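You operate a simulated robot arm through the tools that you are given. There is no shell and no other tool.

You run a simulated robot arm. Do the job below in one go: nothing can be reset, and whatever is moved stays where it is left.

Task
Clamp the housing in the blue stand, fit the white-banded bar and the mat's disc and ring, timed Right.
Fine: clamp first, then bar, brass disc, gear ring in turn; the ring's stripe goes at the housing's line for that way; the other bar and the pieces beside the mat stay.

The check looks at the end state, three seconds after you hand in, the way a careful person would. Anything else that was tipped, shoved, dropped, spilled or broken makes it a failure.

Robot
A 7-joint arm with a two-finger parallel gripper, fixed in place. Base frame: the origin is at the foot of the arm, x ahead of it, y to its left, z up; the work surface is at about z = 800. Units: mm, rad, N and s.
Its first joint turns from -2.304 to 2.304 rad. Payload 3.91 kg.
Tool frame: the origin (TCP) lies between the finger pads and is the grasp point; the fingertips stand 30 mm ahead of it; z points along the fingers, y is the line along which they close. Largest opening 110 mm; finger width 20, thickness 10; the body of the gripper, 48 by 112 mm, starts 55 mm behind the TCP.
Orientation is that of the tool frame in the base frame, as a unit quaternion [x, y, z, w]. With the fingers straight down and closing along the base's y, the tool's x points along the base's -x, its y along +y and its z along -z.

Tools
- The arm moves only by the tool jog_arm. Its argument "steps" is a list of rows, each a list of 7 numbers: the shift along the base's x, y, z in units of 300 mm (1.0 is 300 mm), then the turn, a rotation vector about the base's x, y, z in units of 60 degrees (1.0 is 60 degrees), then the opening, from 0 (shut) to 1 (fully open). In form: [[tx, ty, tz, wx, wy, wz, gripper], ...]. A call has 1 to 20 rows; each row is the pose to reach, as a shift and turn from the pose commanded when the call began. A call with a number of a shift or a turn outside -1 to 1 is refused whole. A row lasts 0.2 s, in which the tool goes at most 50 mm and 0.15 rad; a call with a longer step from one row to the next is refused whole, and so is a gripper value outside its range. Where a pose cannot be reached the arm comes as near as it can. A force on the tool above 80 N (or 10 N above the force at the start of the call, whichever is more), or a blocked arm, ends the call early, and 0.2 s more pass. The fingers move at their own pace (about 108 mm/s each) and stop on an object; they squeeze with about 29 N. The grip force told is the motor's: it shows also when the fingers shut on nothing. Time passes only in rows, and 0.2 s behind the last, so rows that repeat a pose let the fingers close. It gives the time, the measured TCP pose, the force on the tool (base axes), the opening and the grip force at its end, in the units of the frame above (readings bear some noise), with the torque about the TCP (base axes, N m) and any sound that the robot's microphone picked up.
- Cameras (640 x 400 px; columns grow to the right, rows downward): "scene" is fixed at [398.2, 650.3, 1532]; the picture's right is [-0.14, 0.99, 0.00], its down [0.85, 0.12, -0.51] and it looks along [-0.50, -0.07, -0.86] (base axes); focal length 214 px, centre (320, 200). "wrist" rides on the gripper at [72, 17, -103] in the tool frame; the picture's right is [-0.23, 0.97, 0.00], its down [-0.76, -0.18, -0.62] and it looks along [-0.61, -0.14, 0.78] (tool axes); focal length 222 px, centre (320, 200). There is no depth. A picture from a camera that has moved, and an enlarged one, comes with that camera's place and axes in the base frame and with its lens.
- snapshot(camera): a new picture of that camera. It takes no simulated time.
- inspect(camera, box): a new picture of the part [left, top, right, bottom] of that camera's present view, enlarged. It takes no simulated time.
- finish_job(): hands the job in; it is judged then, once.

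Nothing tells you positions but the pictures and the camera data. Unless the task says otherwise, let go and move clear before handing in.

The tools are called after "Emit:" as name(argument=value, ...) on one line, values as JSON. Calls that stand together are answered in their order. jog_arm: Moves the arm, as the interface text tells. Its arguments: {"type":"object","properties":{"steps":{"type":"array","items":{"type":"array","items":{"type":"number"}}}},"required":["steps"]} The other tools are called the same way: snapshot (camera) takes a picture; inspect (camera, box) takes an enlarged picture of a part of a camera's view; finish_job () hands the job in.

At the start:

```text
clock: 0.0
ee_pos: [69.0, 545.2, 1256.0]
tool_rot: [0.001, 1.0, 0.0, 0.0]
ft_force: [0.1, -0.8, -0.2]
wrist_torque: [-0.02, 0.01, 0.01]
finger_gap: 110.0
grip_force: 0.1
```

scene: 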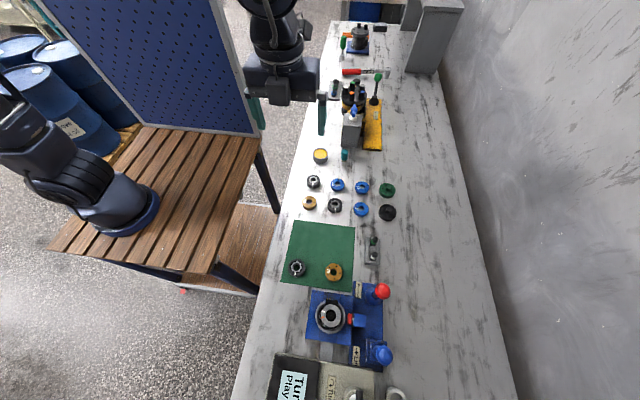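
wrist: 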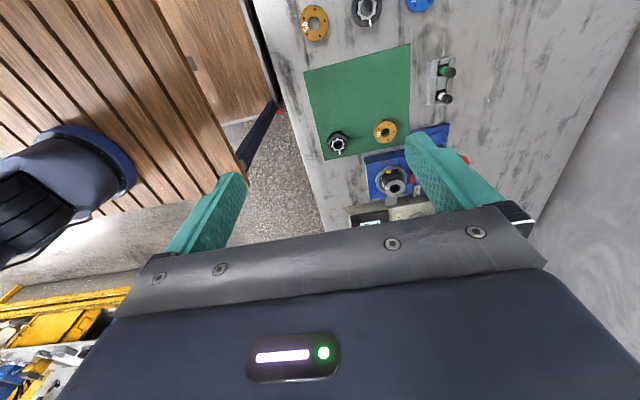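

I see a bench with a green mat carrying a dark ring and a brass disc, a blue stand holding a housing, and two upright bars in a small rack. I'll look closer before I move anything.

Emit:
inspect(camera="scene", box=[270, 210, 430, 310])

Emit:
inspect(camera="scene", box=[270, 270, 430, 370])

Emit:
inspect(camera="scene", box=[240, 300, 400, 400])

Emit:
inspect(camera="wrist", box=[300, 40, 500, 240])

Emit:
inspect(camera="scene", box=[290, 140, 418, 220])

```text
4.00 times, centred on (350, 260) of scene
camera zoom: at [398.2, 650.3, 1532.0], right [-0.14, 0.99, 0.0], down [0.85, 0.12, -0.51], along [-0.5, -0.07, -0.86], focal length 858 px, centre (200, -40)
```

zoom: 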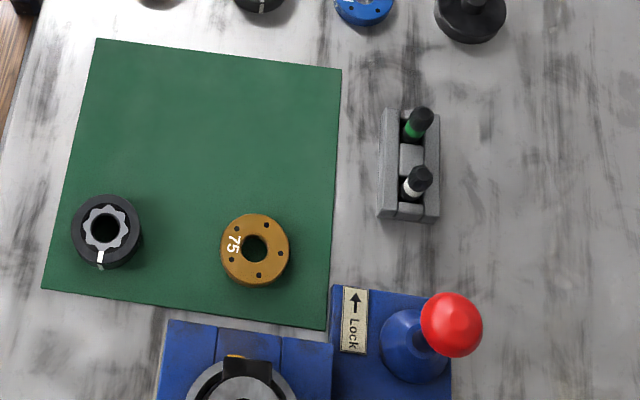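

```text
4.00 times, centred on (350, 320) of scene
camera zoom: at [398.2, 650.3, 1532.0], right [-0.14, 0.99, 0.0], down [0.85, 0.12, -0.51], along [-0.5, -0.07, -0.86], focal length 858 px, centre (200, -280)
```

zoom: 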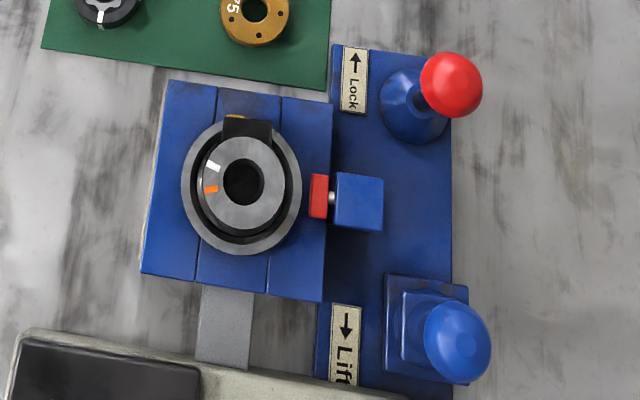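

```text
4.00 times, centred on (320, 350) of scene
camera zoom: at [398.2, 650.3, 1532.0], right [-0.14, 0.99, 0.0], down [0.85, 0.12, -0.51], along [-0.5, -0.07, -0.86], focal length 858 px, centre (320, -400)
```

zoom: 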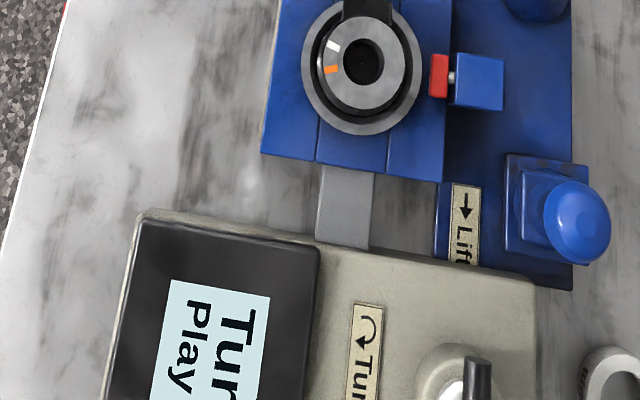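

```text
2.00 times, centred on (400, 140) of wrist
camera zoom: at [-4.0, 561.2, 1360.2], right [0.23, 0.97, 0.0], down [0.76, -0.18, 0.62], along [0.61, -0.14, -0.78], focal length 444 px, centre (160, 320)
```

zoom: 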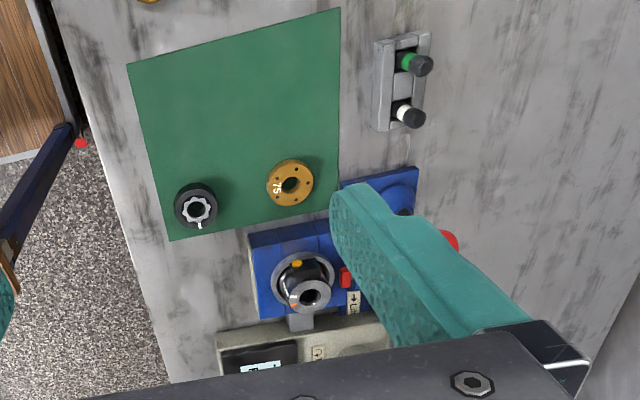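

```text
5.00 times, centred on (354, 180) of scene
camera zoom: at [398.2, 650.3, 1532.0], right [-0.14, 0.99, 0.0], down [0.85, 0.12, -0.51], along [-0.5, -0.07, -0.86], focal length 1072 px, centre (150, 300)
```

zoom: 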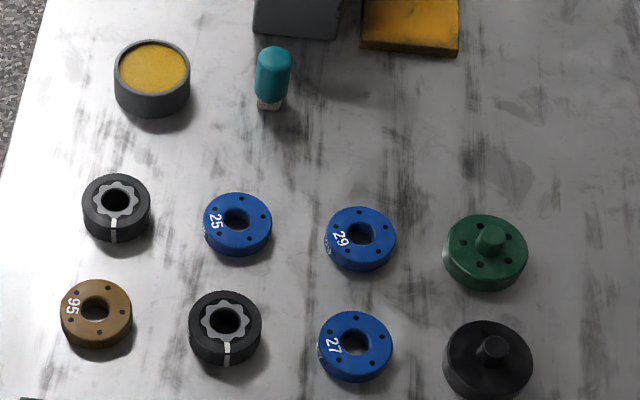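

The housing has two marks near its bore, one white and one orange, and the stand has a "Lock" lever and a "Lift" knob. I'll move the wrist camera closer to read the labels and marks.

Emit:
jog_arm(steps=[[0.05, 0.06, -0.06, 0, 0, 0, 1], [0.1, 0.12, -0.12, 0, 0, 0, 1], [0.15, 0.18, -0.18, 0, 0, 0, 1], [0.2, 0.24, -0.24, 0, 0, 0, 1], [0.24, 0.3, -0.3, 0, 0, 0, 1], [0.27, 0.35, -0.35, 0, 0, 0, 1], [0.27, 0.35, -0.35, 0, 0, 0, 1]])

Emit:
snapshot(camera="wrist")

Emit:
snapshot(camera="scene")

```text
clock: 1.6
ee_pos: [149.0, 649.0, 1151.5]
tool_rot: [0.0, 1.0, 0.0, 0.0]
ft_force: [0.1, 0.2, 0.7]
wrist_torque: [0.02, -0.02, 0.0]
finger_gap: 109.9
grip_force: 0.0
```

```text
taken
camera wrist: at [76.0, 665.8, 1255.5], right [0.23, 0.97, 0.0], down [0.76, -0.18, 0.62], along [0.61, -0.14, -0.78], focal length 222 px, centre (320, 200)
```

wrist: 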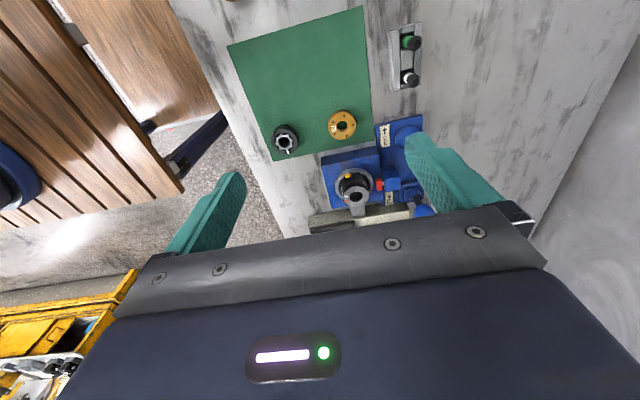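

```text
taken
```

scene: 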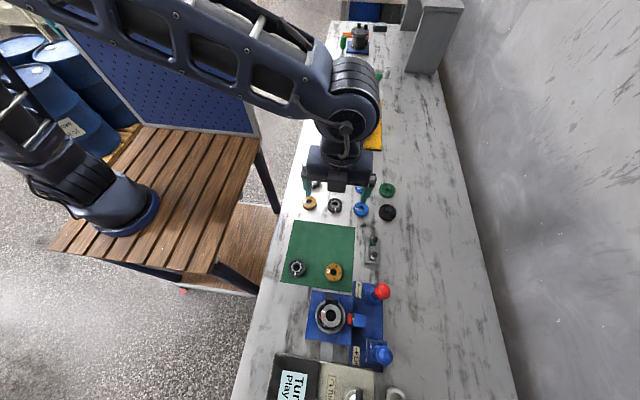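

The camera has the stand centred now. I'll zoom in on the housing, the labels and the rack.

Emit:
inspect(camera="wrist", box=[310, 145, 400, 215])

Emit:
inspect(camera="wrist", box=[370, 100, 450, 220])

Emit:
inspect(camera="wrist", box=[250, 90, 380, 170])

Emit:
inspect(camera="scene", box=[300, 275, 364, 345])

Emit:
inspect(camera="scene", box=[345, 270, 405, 380])

Emit:
inspect(camera="scene", box=[260, 340, 420, 400])

```text
5.71 times, centred on (355, 180) of wrist
camera zoom: at [76.0, 665.8, 1255.5], right [0.23, 0.97, 0.0], down [0.76, -0.18, 0.62], along [0.61, -0.14, -0.78], focal length 1269 px, centre (120, 314)
```

zoom: 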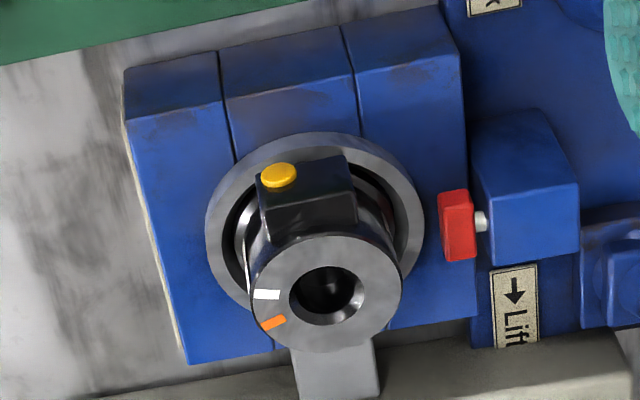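

```text
3.33 times, centred on (410, 160) of wrist
camera zoom: at [76.0, 665.8, 1255.5], right [0.23, 0.97, 0.0], down [0.76, -0.18, 0.62], along [0.61, -0.14, -0.78], focal length 740 px, centre (20, 333)
```

zoom: 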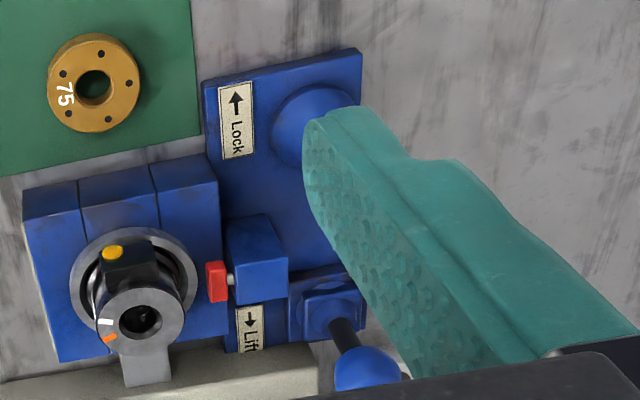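

```text
4.92 times, centred on (315, 130) of wrist
camera zoom: at [76.0, 665.8, 1255.5], right [0.23, 0.97, 0.0], down [0.76, -0.18, 0.62], along [0.61, -0.14, -0.78], focal length 1094 px, centre (345, 545)
```

zoom: 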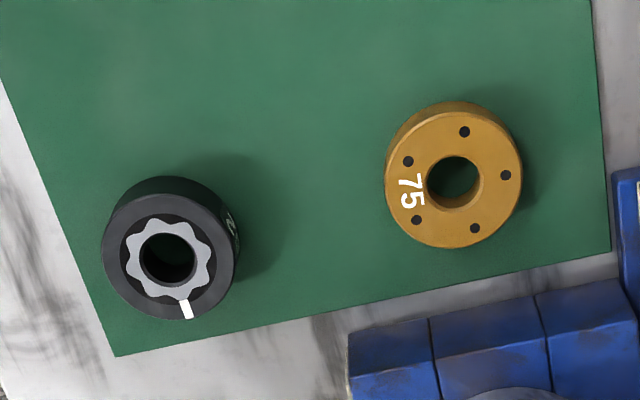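

```text
5.71 times, centred on (332, 310) of scene
camera zoom: at [398.2, 650.3, 1532.0], right [-0.14, 0.99, 0.0], down [0.85, 0.12, -0.51], along [-0.5, -0.07, -0.86], focal length 1226 px, centre (251, -429)
```

zoom: 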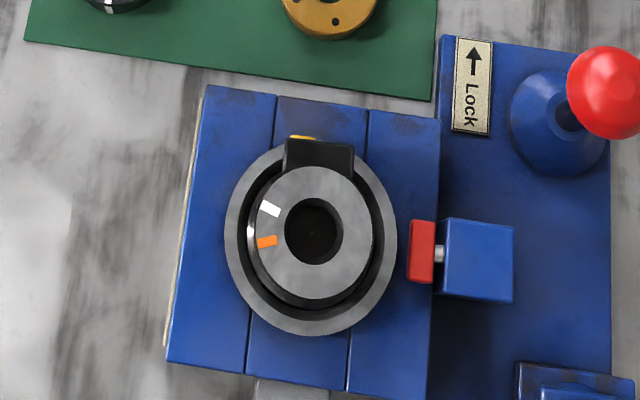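

```text
3.64 times, centred on (375, 325) of scene
camera zoom: at [398.2, 650.3, 1532.0], right [-0.14, 0.99, 0.0], down [0.85, 0.12, -0.51], along [-0.5, -0.07, -0.86], focal length 780 px, centre (120, -254)
```

zoom: 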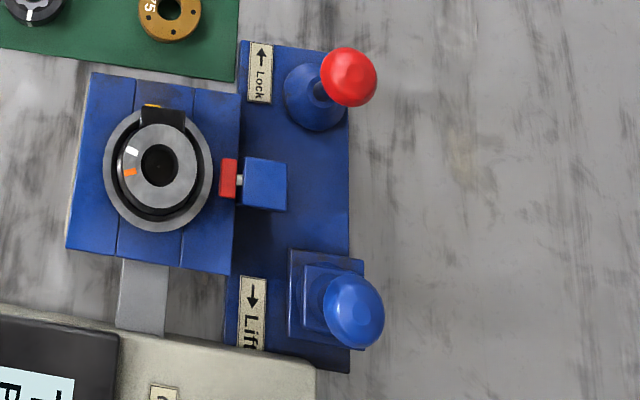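

```text
4.00 times, centred on (340, 370) of scene
camera zoom: at [398.2, 650.3, 1532.0], right [-0.14, 0.99, 0.0], down [0.85, 0.12, -0.51], along [-0.5, -0.07, -0.86], focal length 858 px, centre (240, -480)
```

zoom: 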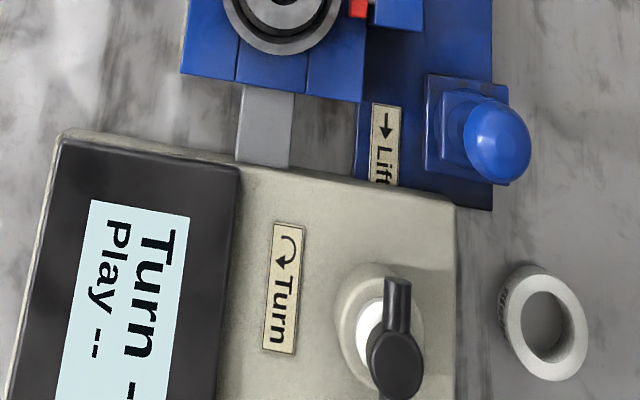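

I need to find which housing line means "Right". I'll zoom in hard on the marks, the tester and the far end of the bench for legends.

Emit:
inspect(camera="scene", box=[318, 302, 344, 328])

Emit:
inspect(camera="wrist", box=[336, 166, 376, 216])

Emit:
inspect(camera="scene", box=[320, 15, 400, 85])

Emit:
inspect(camera="scene", box=[320, 0, 470, 80])

Emit:
inspect(camera="wrist", box=[360, 0, 460, 110])

Emit:
inspect(camera="wrist", box=[264, 114, 304, 164])

Emit:
inspect(camera="wrist", box=[390, 20, 425, 90])

```text
15.38 times, centred on (331, 315) of scene
camera zoom: at [398.2, 650.3, 1532.0], right [-0.14, 0.99, 0.0], down [0.85, 0.12, -0.51], along [-0.5, -0.07, -0.86], focal length 3300 px, centre (151, -1569)
```

zoom: 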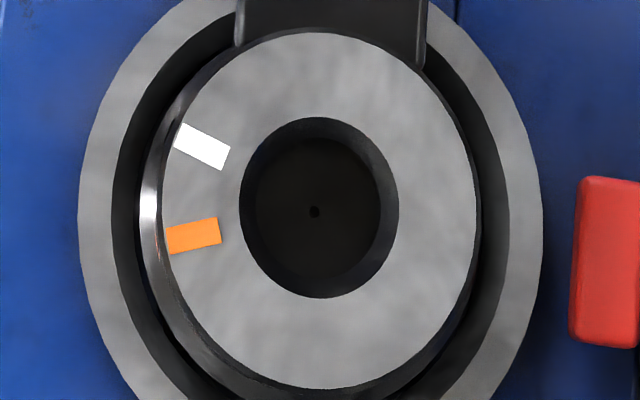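

```text
8.00 times, centred on (356, 191) of wrist
camera zoom: at [76.0, 665.8, 1255.5], right [0.23, 0.97, 0.0], down [0.76, -0.18, 0.62], along [0.61, -0.14, -0.78], focal length 1777 px, centre (32, 272)
```

zoom: 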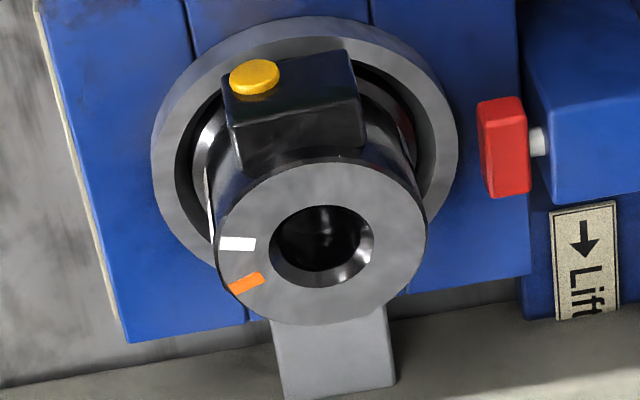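

```text
5.71 times, centred on (360, 50) of scene
camera zoom: at [398.2, 650.3, 1532.0], right [-0.14, 0.99, 0.0], down [0.85, 0.12, -0.51], along [-0.5, -0.07, -0.86], focal length 1226 px, centre (91, 1057)
```

zoom: 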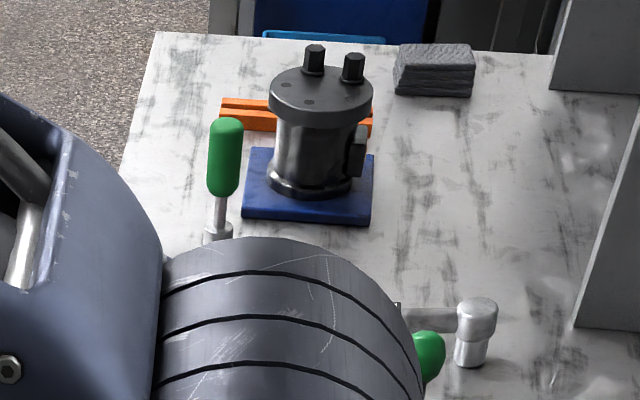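

```text
4.27 times, centred on (395, 40) of scene
camera zoom: at [398.2, 650.3, 1532.0], right [-0.14, 0.99, 0.0], down [0.85, 0.12, -0.51], along [-0.5, -0.07, -0.86], focal length 915 px, centre (0, 883)
```

zoom: 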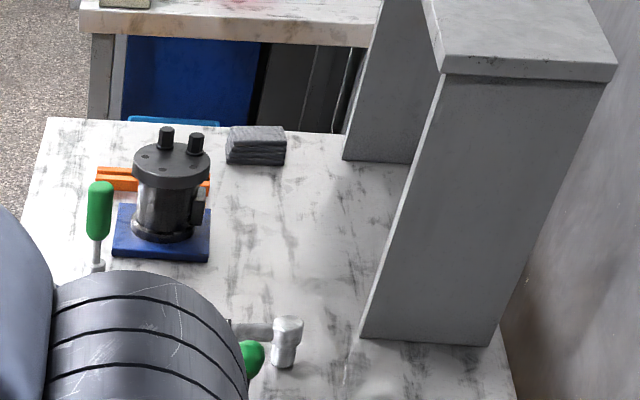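

```text
3.64 times, centred on (410, 55) of wrist
camera zoom: at [76.0, 665.8, 1255.5], right [0.23, 0.97, 0.0], down [0.76, -0.18, 0.62], along [0.61, -0.14, -0.78], focal length 808 px, centre (-7, 727)
```

zoom: 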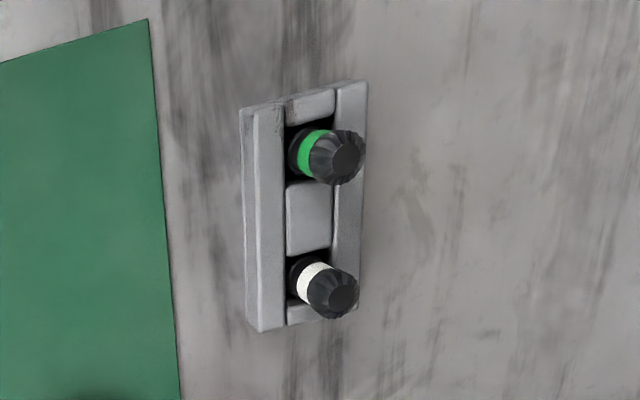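

```text
8.00 times, centred on (284, 139) of wrist
camera zoom: at [76.0, 665.8, 1255.5], right [0.23, 0.97, 0.0], down [0.76, -0.18, 0.62], along [0.61, -0.14, -0.78], focal length 1777 px, centre (608, 688)
```

zoom: 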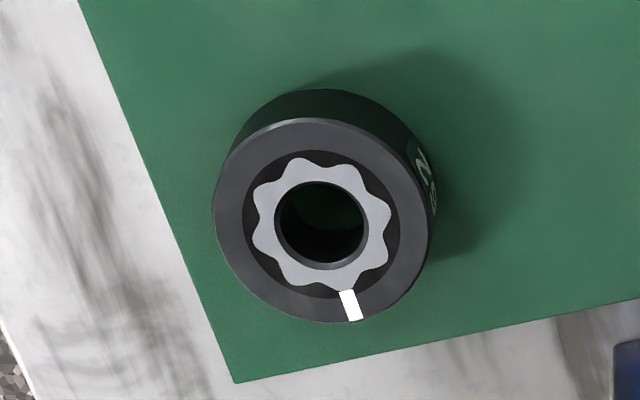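

```text
5.71 times, centred on (408, 55) of wrist
camera zoom: at [76.0, 665.8, 1255.5], right [0.23, 0.97, 0.0], down [0.76, -0.18, 0.62], along [0.61, -0.14, -0.78], focal length 1269 px, centre (-180, 1029)
```

zoom: 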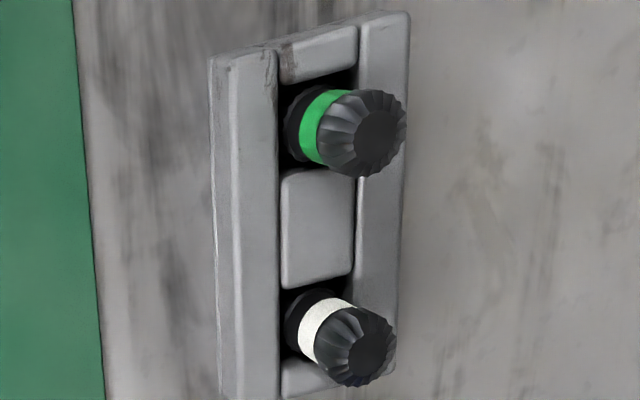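

There seems to be a pale plate on the stand's left (-y) face, so a legend may be there. I'll turn the tool so the wrist camera looks toward +y at that side.

Emit:
jog_arm(steps=[[0.08, -0.033, -0.04, 0, 0, 0.12, 1], [0.16, -0.066, -0.08, 0, 0, 0.24, 1], [0.24, -0.1, -0.12, 0, 0, 0.36, 1], [0.32, -0.13, -0.16, 0, 0, 0.48, 1], [0.4, -0.165, -0.2, 0, 0, 0.6, 1], [0.48, -0.2, -0.25, 0, 0, 0.72, 1], [0.56, -0.23, -0.3, 0, 0, 0.84, 1], [0.64, -0.26, -0.35, 0, 0, 0.92, 1], [0.7, -0.3, -0.4, 0, 0, 1.0, 1], [0.737, -0.33, -0.437, 0, 0, 1.0, 1]])

Emit:
jog_arm(steps=[[0, 0, 0, 0, 0, 0.12, 1], [0, 0, 0, 0, 0, 0.24, 1], [0, 0, 0, 0, 0, 0.36, 1], [0, 0, 0, 0, 0, 0.48, 1], [0, 0, 0, 0, 0, 0.48, 1]])

Emit:
snapshot(camera="wrist")

Emit:
snapshot(camera="scene")

```text
clock: 3.8
ee_pos: [370.7, 551.2, 1019.9]
tool_rot: [-0.501, 0.866, 0.0, 0.0]
ft_force: [-0.1, -1.2, 0.1]
wrist_torque: [-0.01, -0.04, 0.03]
finger_gap: 110.0
grip_force: 0.0
```

```text
clock: 5.0
ee_pos: [372.0, 550.8, 1019.9]
tool_rot: [-0.701, 0.713, 0.0, 0.0]
ft_force: [1.0, -0.1, 0.6]
wrist_torque: [-0.01, -0.02, 0.01]
finger_gap: 110.1
grip_force: 0.1
```

```text
taken
camera wrist: at [352.1, 478.6, 1124.5], right [-0.97, 0.25, 0.0], down [0.19, 0.76, 0.62], along [0.15, 0.6, -0.78], focal length 222 px, centre (320, 200)
```

wrist: 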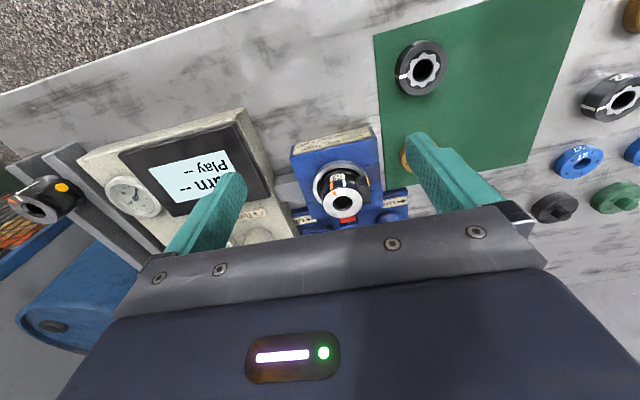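

```text
taken
```

scene: 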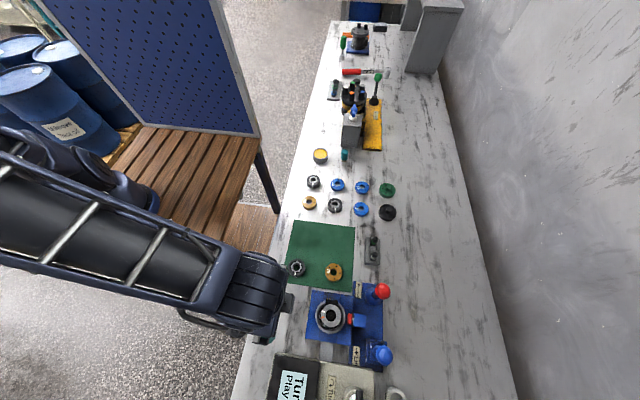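

There is a legend plate on the stand and writing on the housing's side. I'll zoom in on both, and on the objects at the far +x end.

Emit:
inspect(camera="wrist", box=[310, 155, 374, 219])

Emit:
inspect(camera="wrist", box=[285, 120, 385, 180])

Emit:
inspect(camera="wrist", box=[0, 140, 160, 240])

Emit:
inspect(camera="wrist", box=[390, 30, 450, 100])

Emit:
inspect(camera="wrist", box=[570, 40, 640, 140])

Emit:
inspect(camera="wrist", box=[220, 180, 420, 250])

```text
6.25 times, centred on (342, 187) of wrist
camera zoom: at [352.1, 478.6, 1124.5], right [-0.97, 0.25, 0.0], down [0.19, 0.76, 0.62], along [0.15, 0.6, -0.78], focal length 1388 px, centre (182, 281)
```

zoom: 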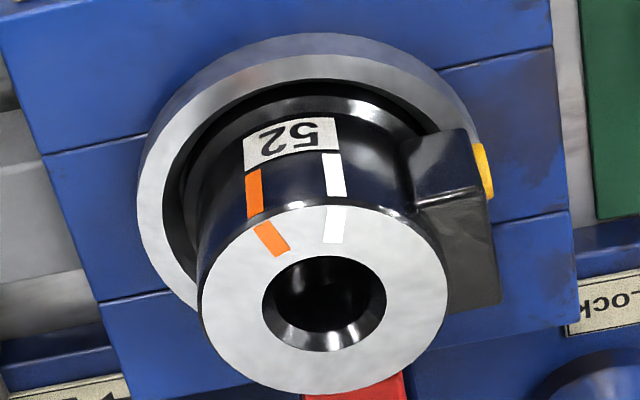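

```text
6.40 times, centred on (335, 150) of wrist
camera zoom: at [352.1, 478.6, 1124.5], right [-0.97, 0.25, 0.0], down [0.19, 0.76, 0.62], along [0.15, 0.6, -0.78], focal length 1422 px, centre (224, 520)
```

zoom: 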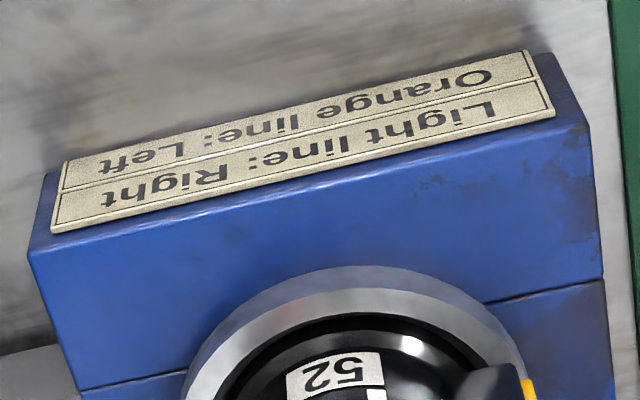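

```text
4.00 times, centred on (80, 190) of wrist
camera zoom: at [352.1, 478.6, 1124.5], right [-0.97, 0.25, 0.0], down [0.19, 0.76, 0.62], along [0.15, 0.6, -0.78], focal length 888 px, centre (1280, 240)
```

zoom: 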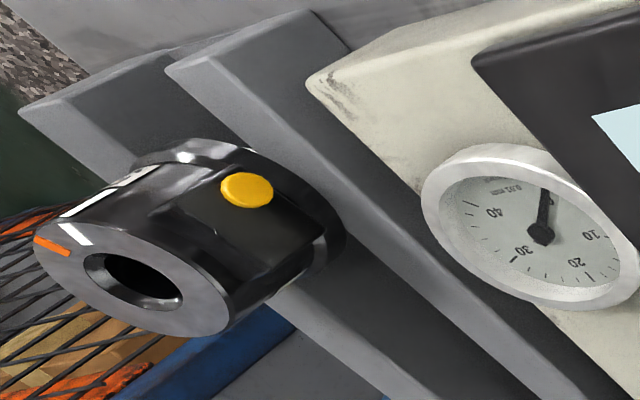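

```text
5.71 times, centred on (420, 65) of wrist
camera zoom: at [352.1, 478.6, 1124.5], right [-0.97, 0.25, 0.0], down [0.19, 0.76, 0.62], along [0.15, 0.6, -0.78], focal length 1269 px, centre (-251, 971)
```

zoom: 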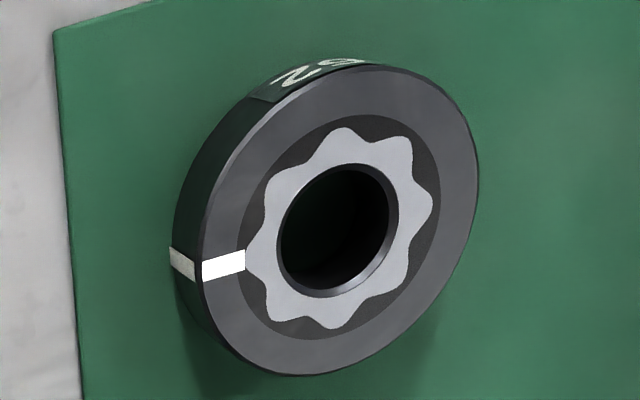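

```text
4.00 times, centred on (605, 90) of wrist
camera zoom: at [352.1, 478.6, 1124.5], right [-0.97, 0.25, 0.0], down [0.19, 0.76, 0.62], along [0.15, 0.6, -0.78], focal length 888 px, centre (-820, 640)
```

zoom: 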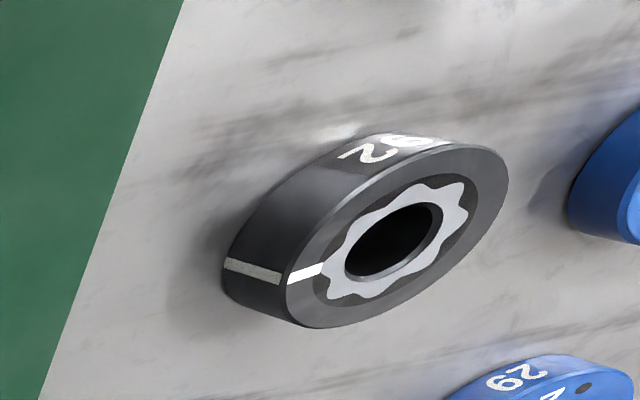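

```text
3.20 times, centred on (320, 215) of wrist
camera zoom: at [352.1, 478.6, 1124.5], right [-0.97, 0.25, 0.0], down [0.19, 0.76, 0.62], along [0.15, 0.6, -0.78], focal length 711 px, centre (320, 152)
```

zoom: 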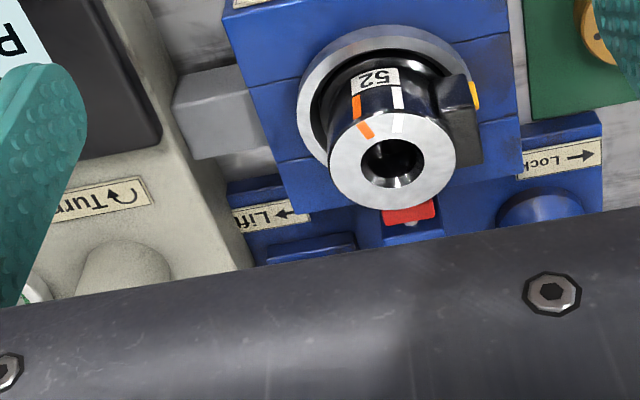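

The plate reads "Light line: Right / Orange line: Left", so the stripe goes at the white line. The housing and the mat ring both seem to carry "52". Next I'll turn back and take views from above to locate the lever, housing and bars by triangulation.

Emit:
jog_arm(steps=[[-0.01, 0.0, 0.05, 0, 0, -0.12, 1], [-0.02, 0.06, 0.1, 0, 0, -0.24, 1], [-0.04, 0.12, 0.1, 0, 0, -0.36, 1], [-0.06, 0.18, 0.1, 0, 0, -0.48, 1], [-0.08, 0.24, 0.1, 0, 0, -0.6, 1], [-0.1, 0.3, 0.1, 0, 0, -0.72, 1], [-0.12, 0.36, 0.1, 0, 0, -0.84, 1], [-0.14, 0.42, 0.1, 0, 0, -0.92, 1], [-0.14, 0.497, 0.1, 0, 0, -1.0, 1]])

Emit:
jog_arm(steps=[[0, 0, 0, 0, 0, -0.12, 1], [0, 0, 0, 0, 0, -0.24, 1], [0, 0, 0, 0, 0, -0.36, 1], [0, 0, 0, 0, 0, -0.48, 1], [0, 0, 0, 0, 0, -0.48, 1]])

Emit:
snapshot(camera="wrist")

Emit:
inspect(camera="wrist", box=[260, 0, 460, 125])

Emit:
inspect(camera="wrist", box=[250, 80, 410, 180])

```text
clock: 7.0
ee_pos: [329.0, 699.2, 1050.3]
tool_rot: [-0.248, 0.969, 0.0, 0.0]
ft_force: [0.5, -0.3, -0.3]
wrist_torque: [0.01, 0.02, -0.01]
finger_gap: 110.0
grip_force: 0.0
```

```text
clock: 8.2
ee_pos: [329.4, 700.0, 1048.9]
tool_rot: [0.001, 1.0, -0.001, -0.001]
ft_force: [0.0, 0.6, -0.8]
wrist_torque: [0.01, 0.0, 0.02]
finger_gap: 109.8
grip_force: 0.0
```

```text
taken
camera wrist: at [256.2, 716.6, 1154.3], right [0.23, 0.97, 0.0], down [0.76, -0.18, 0.62], along [0.61, -0.14, -0.78], focal length 222 px, centre (320, 200)
```

wrist: 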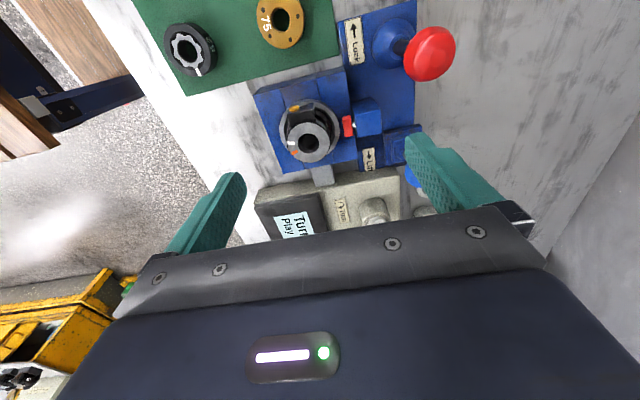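

```text
3.20 times, centred on (360, 62) of wrist
camera zoom: at [256.2, 716.6, 1154.3], right [0.23, 0.97, 0.0], down [0.76, -0.18, 0.62], along [0.61, -0.14, -0.78], focal length 711 px, centre (192, 640)
```

zoom: 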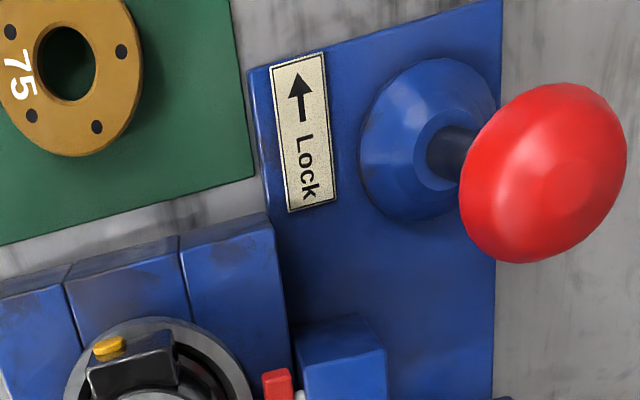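

```text
4.00 times, centred on (330, 130) of wrist
camera zoom: at [256.2, 716.6, 1154.3], right [0.23, 0.97, 0.0], down [0.76, -0.18, 0.62], along [0.61, -0.14, -0.78], focal length 888 px, centre (280, 480)
```

zoom: 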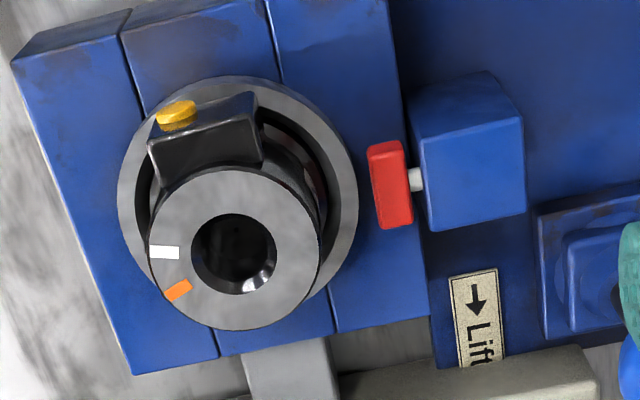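

Triangulating puts the red ball of the upright Lock lever at about (298, 802, 930), roughly 40 mm across. The housing's top bore is at about (370, 675, 889). I'll close the fingers and come down on the +x side of the ball, ready to push it along the arrow (-x).

Emit:
jog_arm(steps=[[0.02, 0.11, 0, 0, 0, 0, 0.5], [0.04, 0.22, 0, 0, 0, 0, 0], [0.06, 0.34, 0, 0, 0, 0, 0], [0.06, 0.34, -0.1, 0, 0, 0, 0], [0.06, 0.34, -0.2, 0, 0, 0, 0], [0.06, 0.34, -0.3, 0, 0, 0, 0], [0.06, 0.34, -0.413, 0, 0, 0, 0], [0.06, 0.34, -0.413, 0, 0, 0, 0]])

Emit:
snapshot(camera="scene")

Emit:
inspect(camera="scene", box=[300, 230, 428, 350])

Emit:
snapshot(camera="wrist")

```text
clock: 10.0
ee_pos: [345.8, 801.6, 926.4]
tool_rot: [0.0, 1.0, 0.0, 0.0]
ft_force: [-0.2, -0.1, 0.0]
wrist_torque: [0.0, 0.02, -0.01]
finger_gap: 0.0
grip_force: 29.2
```

```text
taken
```

scene: 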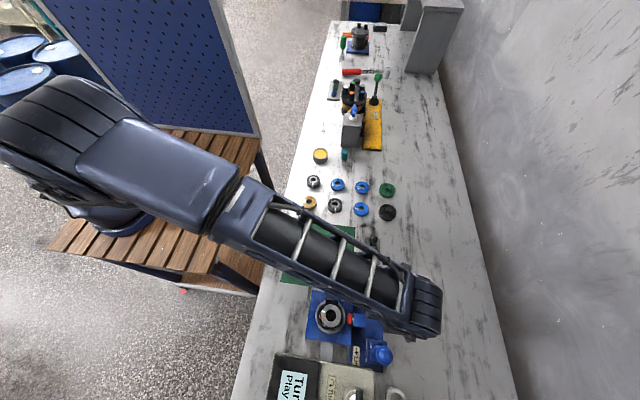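

```text
3.33 times, centred on (364, 290) of scene
camera zoom: at [398.2, 650.3, 1532.0], right [-0.14, 0.99, 0.0], down [0.85, 0.12, -0.51], along [-0.5, -0.07, -0.86], focal length 715 px, centre (173, -100)
```

zoom: 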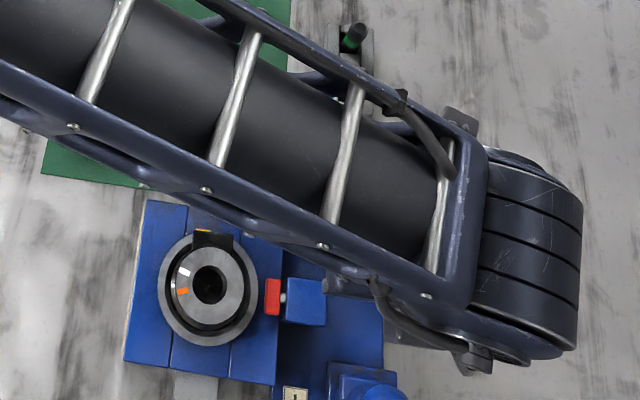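

```text
taken
camera wrist: at [273.5, 818.7, 1031.0], right [0.23, 0.97, 0.0], down [0.76, -0.18, 0.62], along [0.61, -0.14, -0.78], focal length 222 px, centre (320, 200)
```

wrist: 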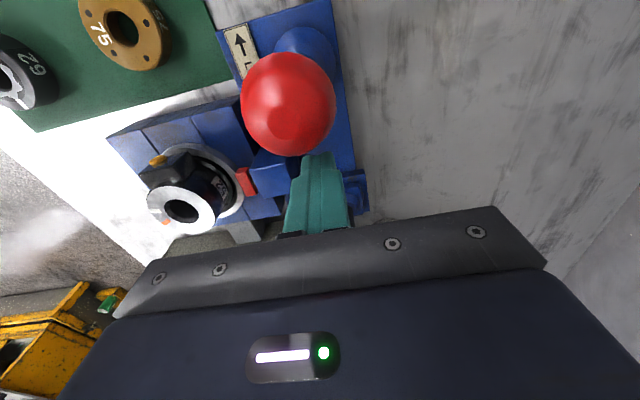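

The closed fingers stand clear on the +x side of the red ball. I'll push gently in -x and watch the force.

Emit:
jog_arm(steps=[[-0.03, 0, 0, 0, 0, 0, 0], [-0.06, 0, 0, 0, 0, 0, 0], [-0.085, 0, 0, 0, 0, 0, 0], [-0.11, 0, 0, 0, 0, 0, 0], [-0.135, 0, 0, 0, 0, 0, 0], [-0.16, 0, 0, 0, 0, 0, 0], [-0.185, 0, 0, 0, 0, 0, 0]])

Emit:
snapshot(camera="wrist")

```text
clock: 11.6
ee_pos: [291.7, 801.2, 926.7]
tool_rot: [0.0, 1.0, 0.0, -0.001]
ft_force: [-0.8, -0.3, -0.2]
wrist_torque: [0.0, -0.01, 0.02]
finger_gap: 0.0
grip_force: 28.8
```

```text
taken
camera wrist: at [218.5, 817.7, 1030.1], right [0.23, 0.97, 0.0], down [0.76, -0.18, 0.62], along [0.61, -0.14, -0.78], focal length 222 px, centre (320, 200)
```

wrist: 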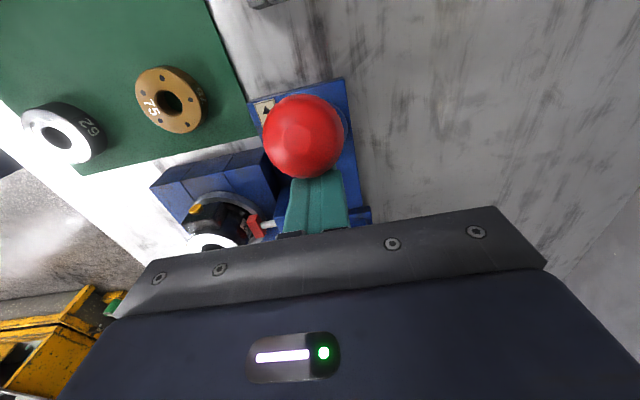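

The ball moves freely and the red pad is extending toward the housing. I'll keep pushing.

Emit:
jog_arm(steps=[[-0.02, 0, -0.003, 0, 0, 0, 0], [-0.04, 0, -0.006, 0, 0, 0, 0], [-0.06, 0, -0.01, 0, 0, 0, 0], [-0.08, 0, -0.015, 0, 0, 0, 0], [-0.1, 0, -0.02, 0, 0, 0, 0]])

Emit:
snapshot(camera="wrist")

Emit:
inspect(camera="scene", box=[300, 230, 428, 350])

```text
clock: 13.0
ee_pos: [274.7, 803.1, 923.3]
tool_rot: [0.005, 1.0, 0.002, 0.005]
ft_force: [9.2, -2.0, 2.6]
wrist_torque: [0.02, -0.23, 0.1]
finger_gap: 0.0
grip_force: 28.9
stopped in row 5: the force on the tool passed its limit at 83 N (the readings are from after the stop); the commanded pose is now the measured one
```

```text
taken
camera wrist: at [200.6, 818.9, 1026.8], right [0.24, 0.97, 0.01], down [0.75, -0.19, 0.63], along [0.61, -0.14, -0.78], focal length 222 px, centre (320, 200)
```

wrist: 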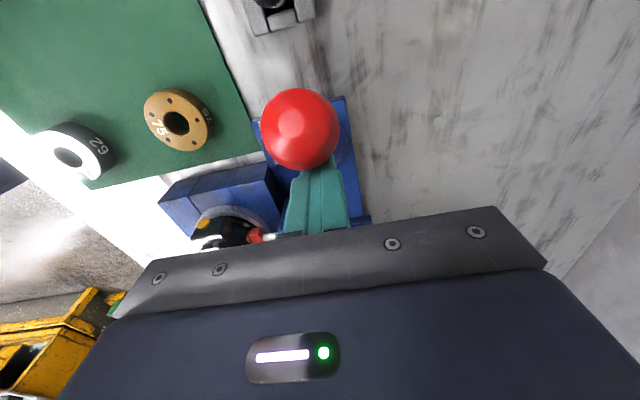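

```text
3.33 times, centred on (364, 290) of scene
camera zoom: at [398.2, 650.3, 1532.0], right [-0.14, 0.99, 0.0], down [0.85, 0.12, -0.51], along [-0.5, -0.07, -0.86], focal length 715 px, centre (173, -100)
```

zoom: 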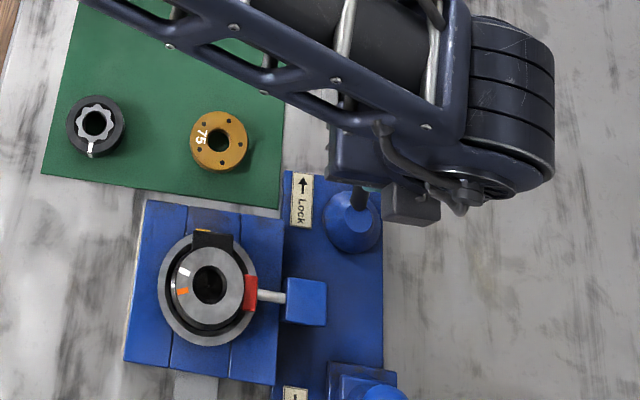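

The push met a hard stop, and the red pad now bears on the housing. I'll back off, rise and check that the lever stays locked.

Emit:
jog_arm(steps=[[0.05, 0, 0, 0, 0, 0, 0], [0.12, 0, 0, 0, 0, 0, 0], [0.2, 0, 0.05, 0, 0, 0, 0], [0.2, 0, 0.2, 0, 0, 0, 0], [0.2, 0, 0.35, 0, 0, 0, 0.5], [0.2, -0.1, 0.45, 0, 0, 0, 1], [0.2, -0.25, 0.45, 0, 0, 0, 1], [0.2, -0.38, 0.45, 0, 0, 0, 1], [0.2, -0.38, 0.45, 0, 0, 0, 1]])

Emit:
snapshot(camera="wrist")

Emit:
inspect(camera="wrist", box=[260, 0, 460, 125])

Emit:
inspect(camera="wrist", box=[250, 80, 410, 180])

Emit:
inspect(camera="scene", box=[300, 275, 364, 345])

```text
clock: 15.0
ee_pos: [330.3, 688.6, 1055.2]
tool_rot: [0.004, 1.0, 0.003, 0.006]
ft_force: [-0.8, 0.6, -0.1]
wrist_torque: [-0.01, 0.0, 0.01]
finger_gap: 110.0
grip_force: 0.1
```

```text
taken
camera wrist: at [257.0, 704.6, 1159.9], right [0.24, 0.97, 0.01], down [0.75, -0.19, 0.63], along [0.61, -0.14, -0.78], focal length 222 px, centre (320, 200)
```

wrist: 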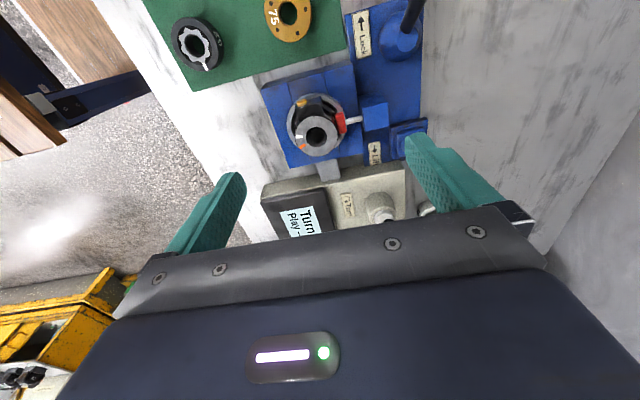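

```text
3.20 times, centred on (360, 62) of wrist
camera zoom: at [257.0, 704.6, 1159.9], right [0.24, 0.97, 0.01], down [0.75, -0.19, 0.63], along [0.61, -0.14, -0.78], focal length 711 px, centre (192, 640)
```

zoom: 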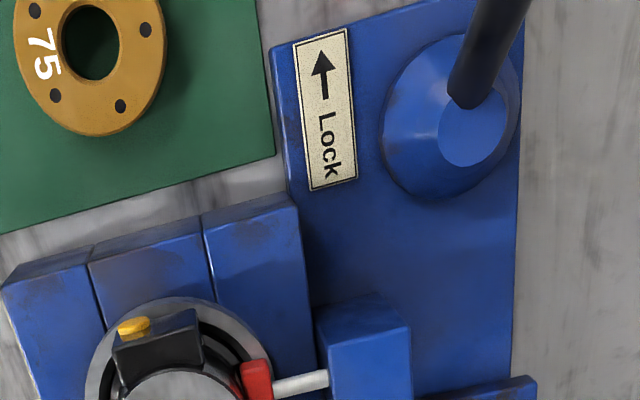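

```text
4.00 times, centred on (330, 130) of wrist
camera zoom: at [257.0, 704.6, 1159.9], right [0.24, 0.97, 0.01], down [0.75, -0.19, 0.63], along [0.61, -0.14, -0.78], focal length 888 px, centre (280, 480)
```

zoom: 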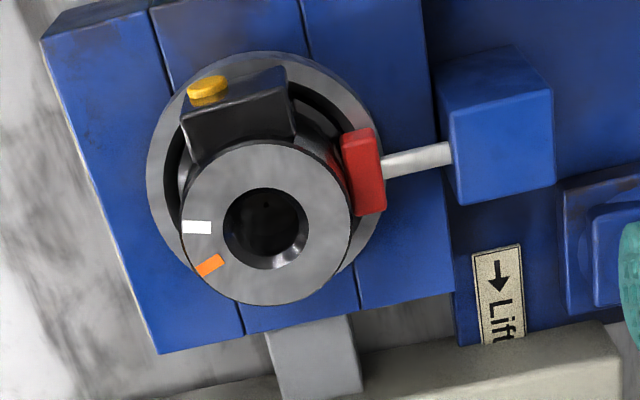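

```text
5.71 times, centred on (332, 310) of scene
camera zoom: at [398.2, 650.3, 1532.0], right [-0.14, 0.99, 0.0], down [0.85, 0.12, -0.51], along [-0.5, -0.07, -0.86], focal length 1226 px, centre (251, -429)
```

zoom: 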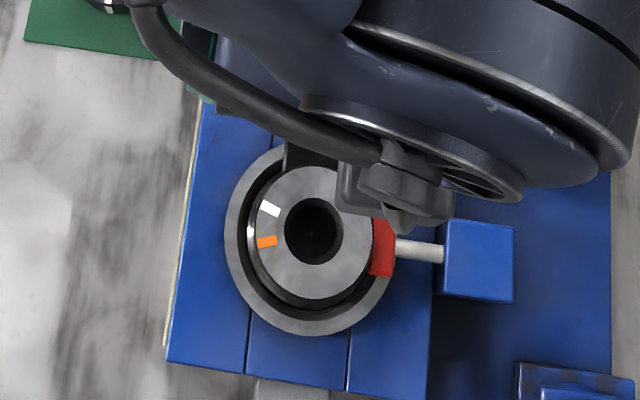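

The lever stays over in the Lock direction and the pad holds the housing, so the clamp is done. Next I'll level the tool and look closely at the bar rack.

Emit:
jog_arm(steps=[[-0.08, 0.05, 0, -0.0057, 0.0115, 0.0076, 1], [-0.18, 0.11, 0, -0.0057, 0.0115, 0.0076, 1], [-0.27, 0.18, 0, -0.0057, 0.0115, 0.0076, 1], [-0.36, 0.25, -0.06, -0.0057, 0.0115, 0.0076, 1], [-0.433, 0.305, -0.14, -0.0057, 0.0115, 0.0076, 1], [-0.433, 0.305, -0.217, -0.0057, 0.0115, 0.0076, 1], [-0.433, 0.305, -0.217, -0.0057, 0.0115, 0.0076, 1]])

Emit:
snapshot(camera="wrist")

Emit:
inspect(camera="wrist", box=[260, 30, 400, 130])

Emit:
inspect(camera="scene", box=[340, 220, 404, 290])

```text
clock: 16.6
ee_pos: [201.8, 780.0, 994.4]
tool_rot: [0.0, 1.0, 0.0, -0.001]
ft_force: [0.2, 1.1, -0.3]
wrist_torque: [-0.03, -0.05, -0.01]
finger_gap: 110.0
grip_force: 0.2
```

```text
taken
camera wrist: at [128.9, 797.5, 1097.6], right [0.23, 0.97, 0.0], down [0.76, -0.18, 0.62], along [0.61, -0.14, -0.78], focal length 222 px, centre (320, 200)
```

wrist: 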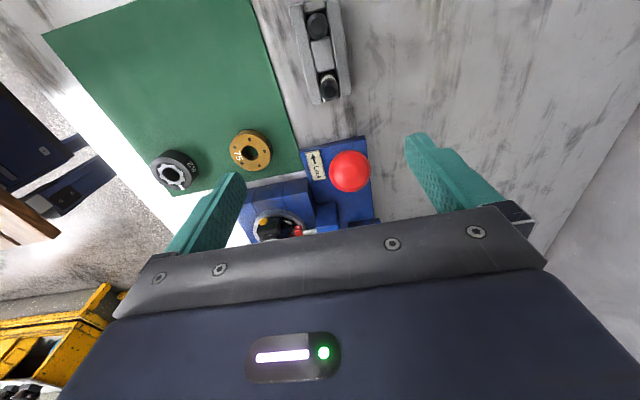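

```text
4.00 times, centred on (330, 80) of wrist
camera zoom: at [128.9, 797.5, 1097.6], right [0.23, 0.97, 0.0], down [0.76, -0.18, 0.62], along [0.61, -0.14, -0.78], focal length 888 px, centre (280, 680)
```

zoom: 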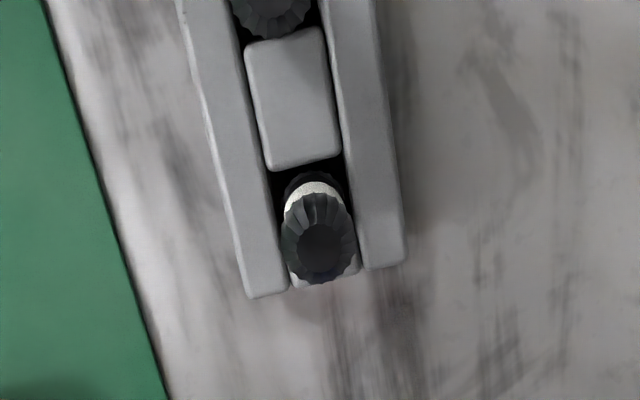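

```text
5.71 times, centred on (372, 255) of scene
camera zoom: at [398.2, 650.3, 1532.0], right [-0.14, 0.99, 0.0], down [0.85, 0.12, -0.51], along [-0.5, -0.07, -0.86], focal length 1226 px, centre (23, -114)
```

zoom: 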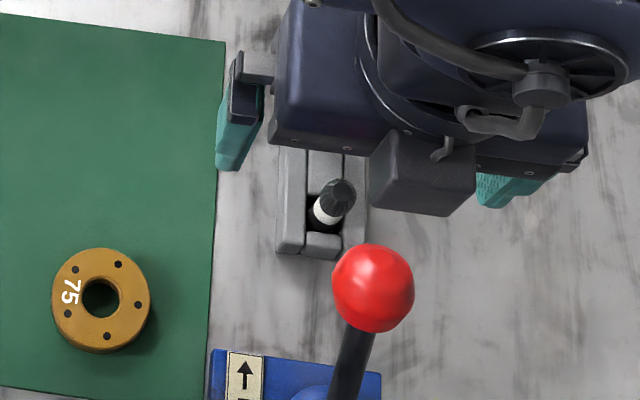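

The white-banded bar's top is at about (181, 795, 874). The rack rails top out at about z = 835, and the head is roughly 20 mm across. I'll line up above it and check before going down.

Emit:
jog_arm(steps=[[-0.035, 0.025, 0, 0, 0, 0, 0.7], [-0.0687, 0.05, 0, 0, 0, 0, 0.5], [-0.0687, 0.05, -0.1, 0, 0, 0, 0.5], [-0.0687, 0.05, -0.24, 0, 0, 0, 0.5], [-0.0687, 0.05, -0.24, 0, 0, 0, 0.5]])

Emit:
snapshot(camera="wrist")

Emit:
inspect(camera="wrist", box=[220, 100, 420, 225])

Emit:
inspect(camera="scene", box=[340, 220, 404, 290])

```text
clock: 17.8
ee_pos: [181.2, 797.8, 920.3]
tool_rot: [0.0, 1.0, -0.001, -0.001]
ft_force: [-0.6, 0.2, 0.3]
wrist_torque: [-0.04, 0.03, 0.01]
finger_gap: 55.1
grip_force: 0.0
```

```text
taken
camera wrist: at [109.0, 813.6, 1025.5], right [0.23, 0.97, 0.0], down [0.76, -0.18, 0.62], along [0.6, -0.14, -0.78], focal length 222 px, centre (320, 200)
```

wrist: 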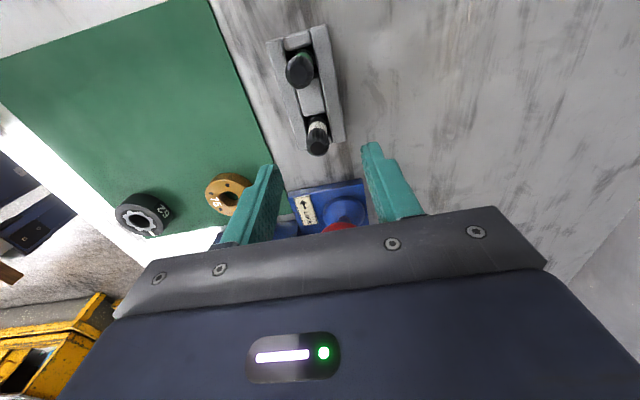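

```text
3.20 times, centred on (320, 162) of wrist
camera zoom: at [109.0, 813.6, 1025.5], right [0.23, 0.97, 0.0], down [0.76, -0.18, 0.62], along [0.6, -0.14, -0.78], focal length 711 px, centre (320, 320)
```

zoom: 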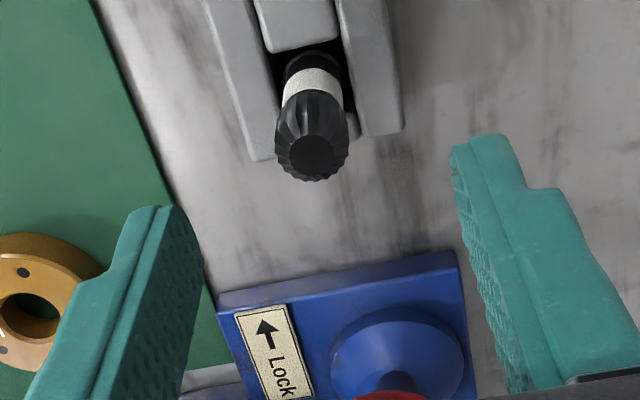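

```text
5.71 times, centred on (372, 255) of scene
camera zoom: at [398.2, 650.3, 1532.0], right [-0.14, 0.99, 0.0], down [0.85, 0.12, -0.51], along [-0.5, -0.07, -0.86], focal length 1226 px, centre (23, -114)
```

zoom: 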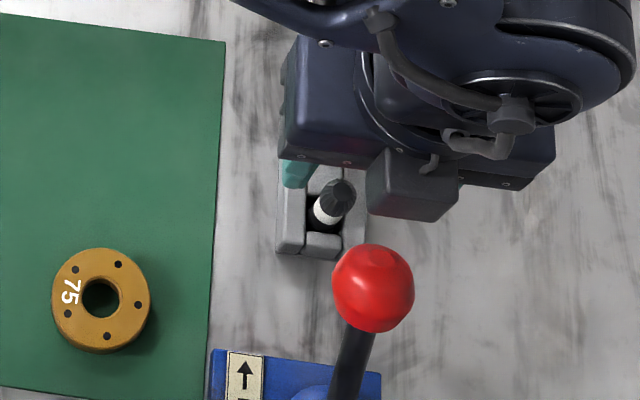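

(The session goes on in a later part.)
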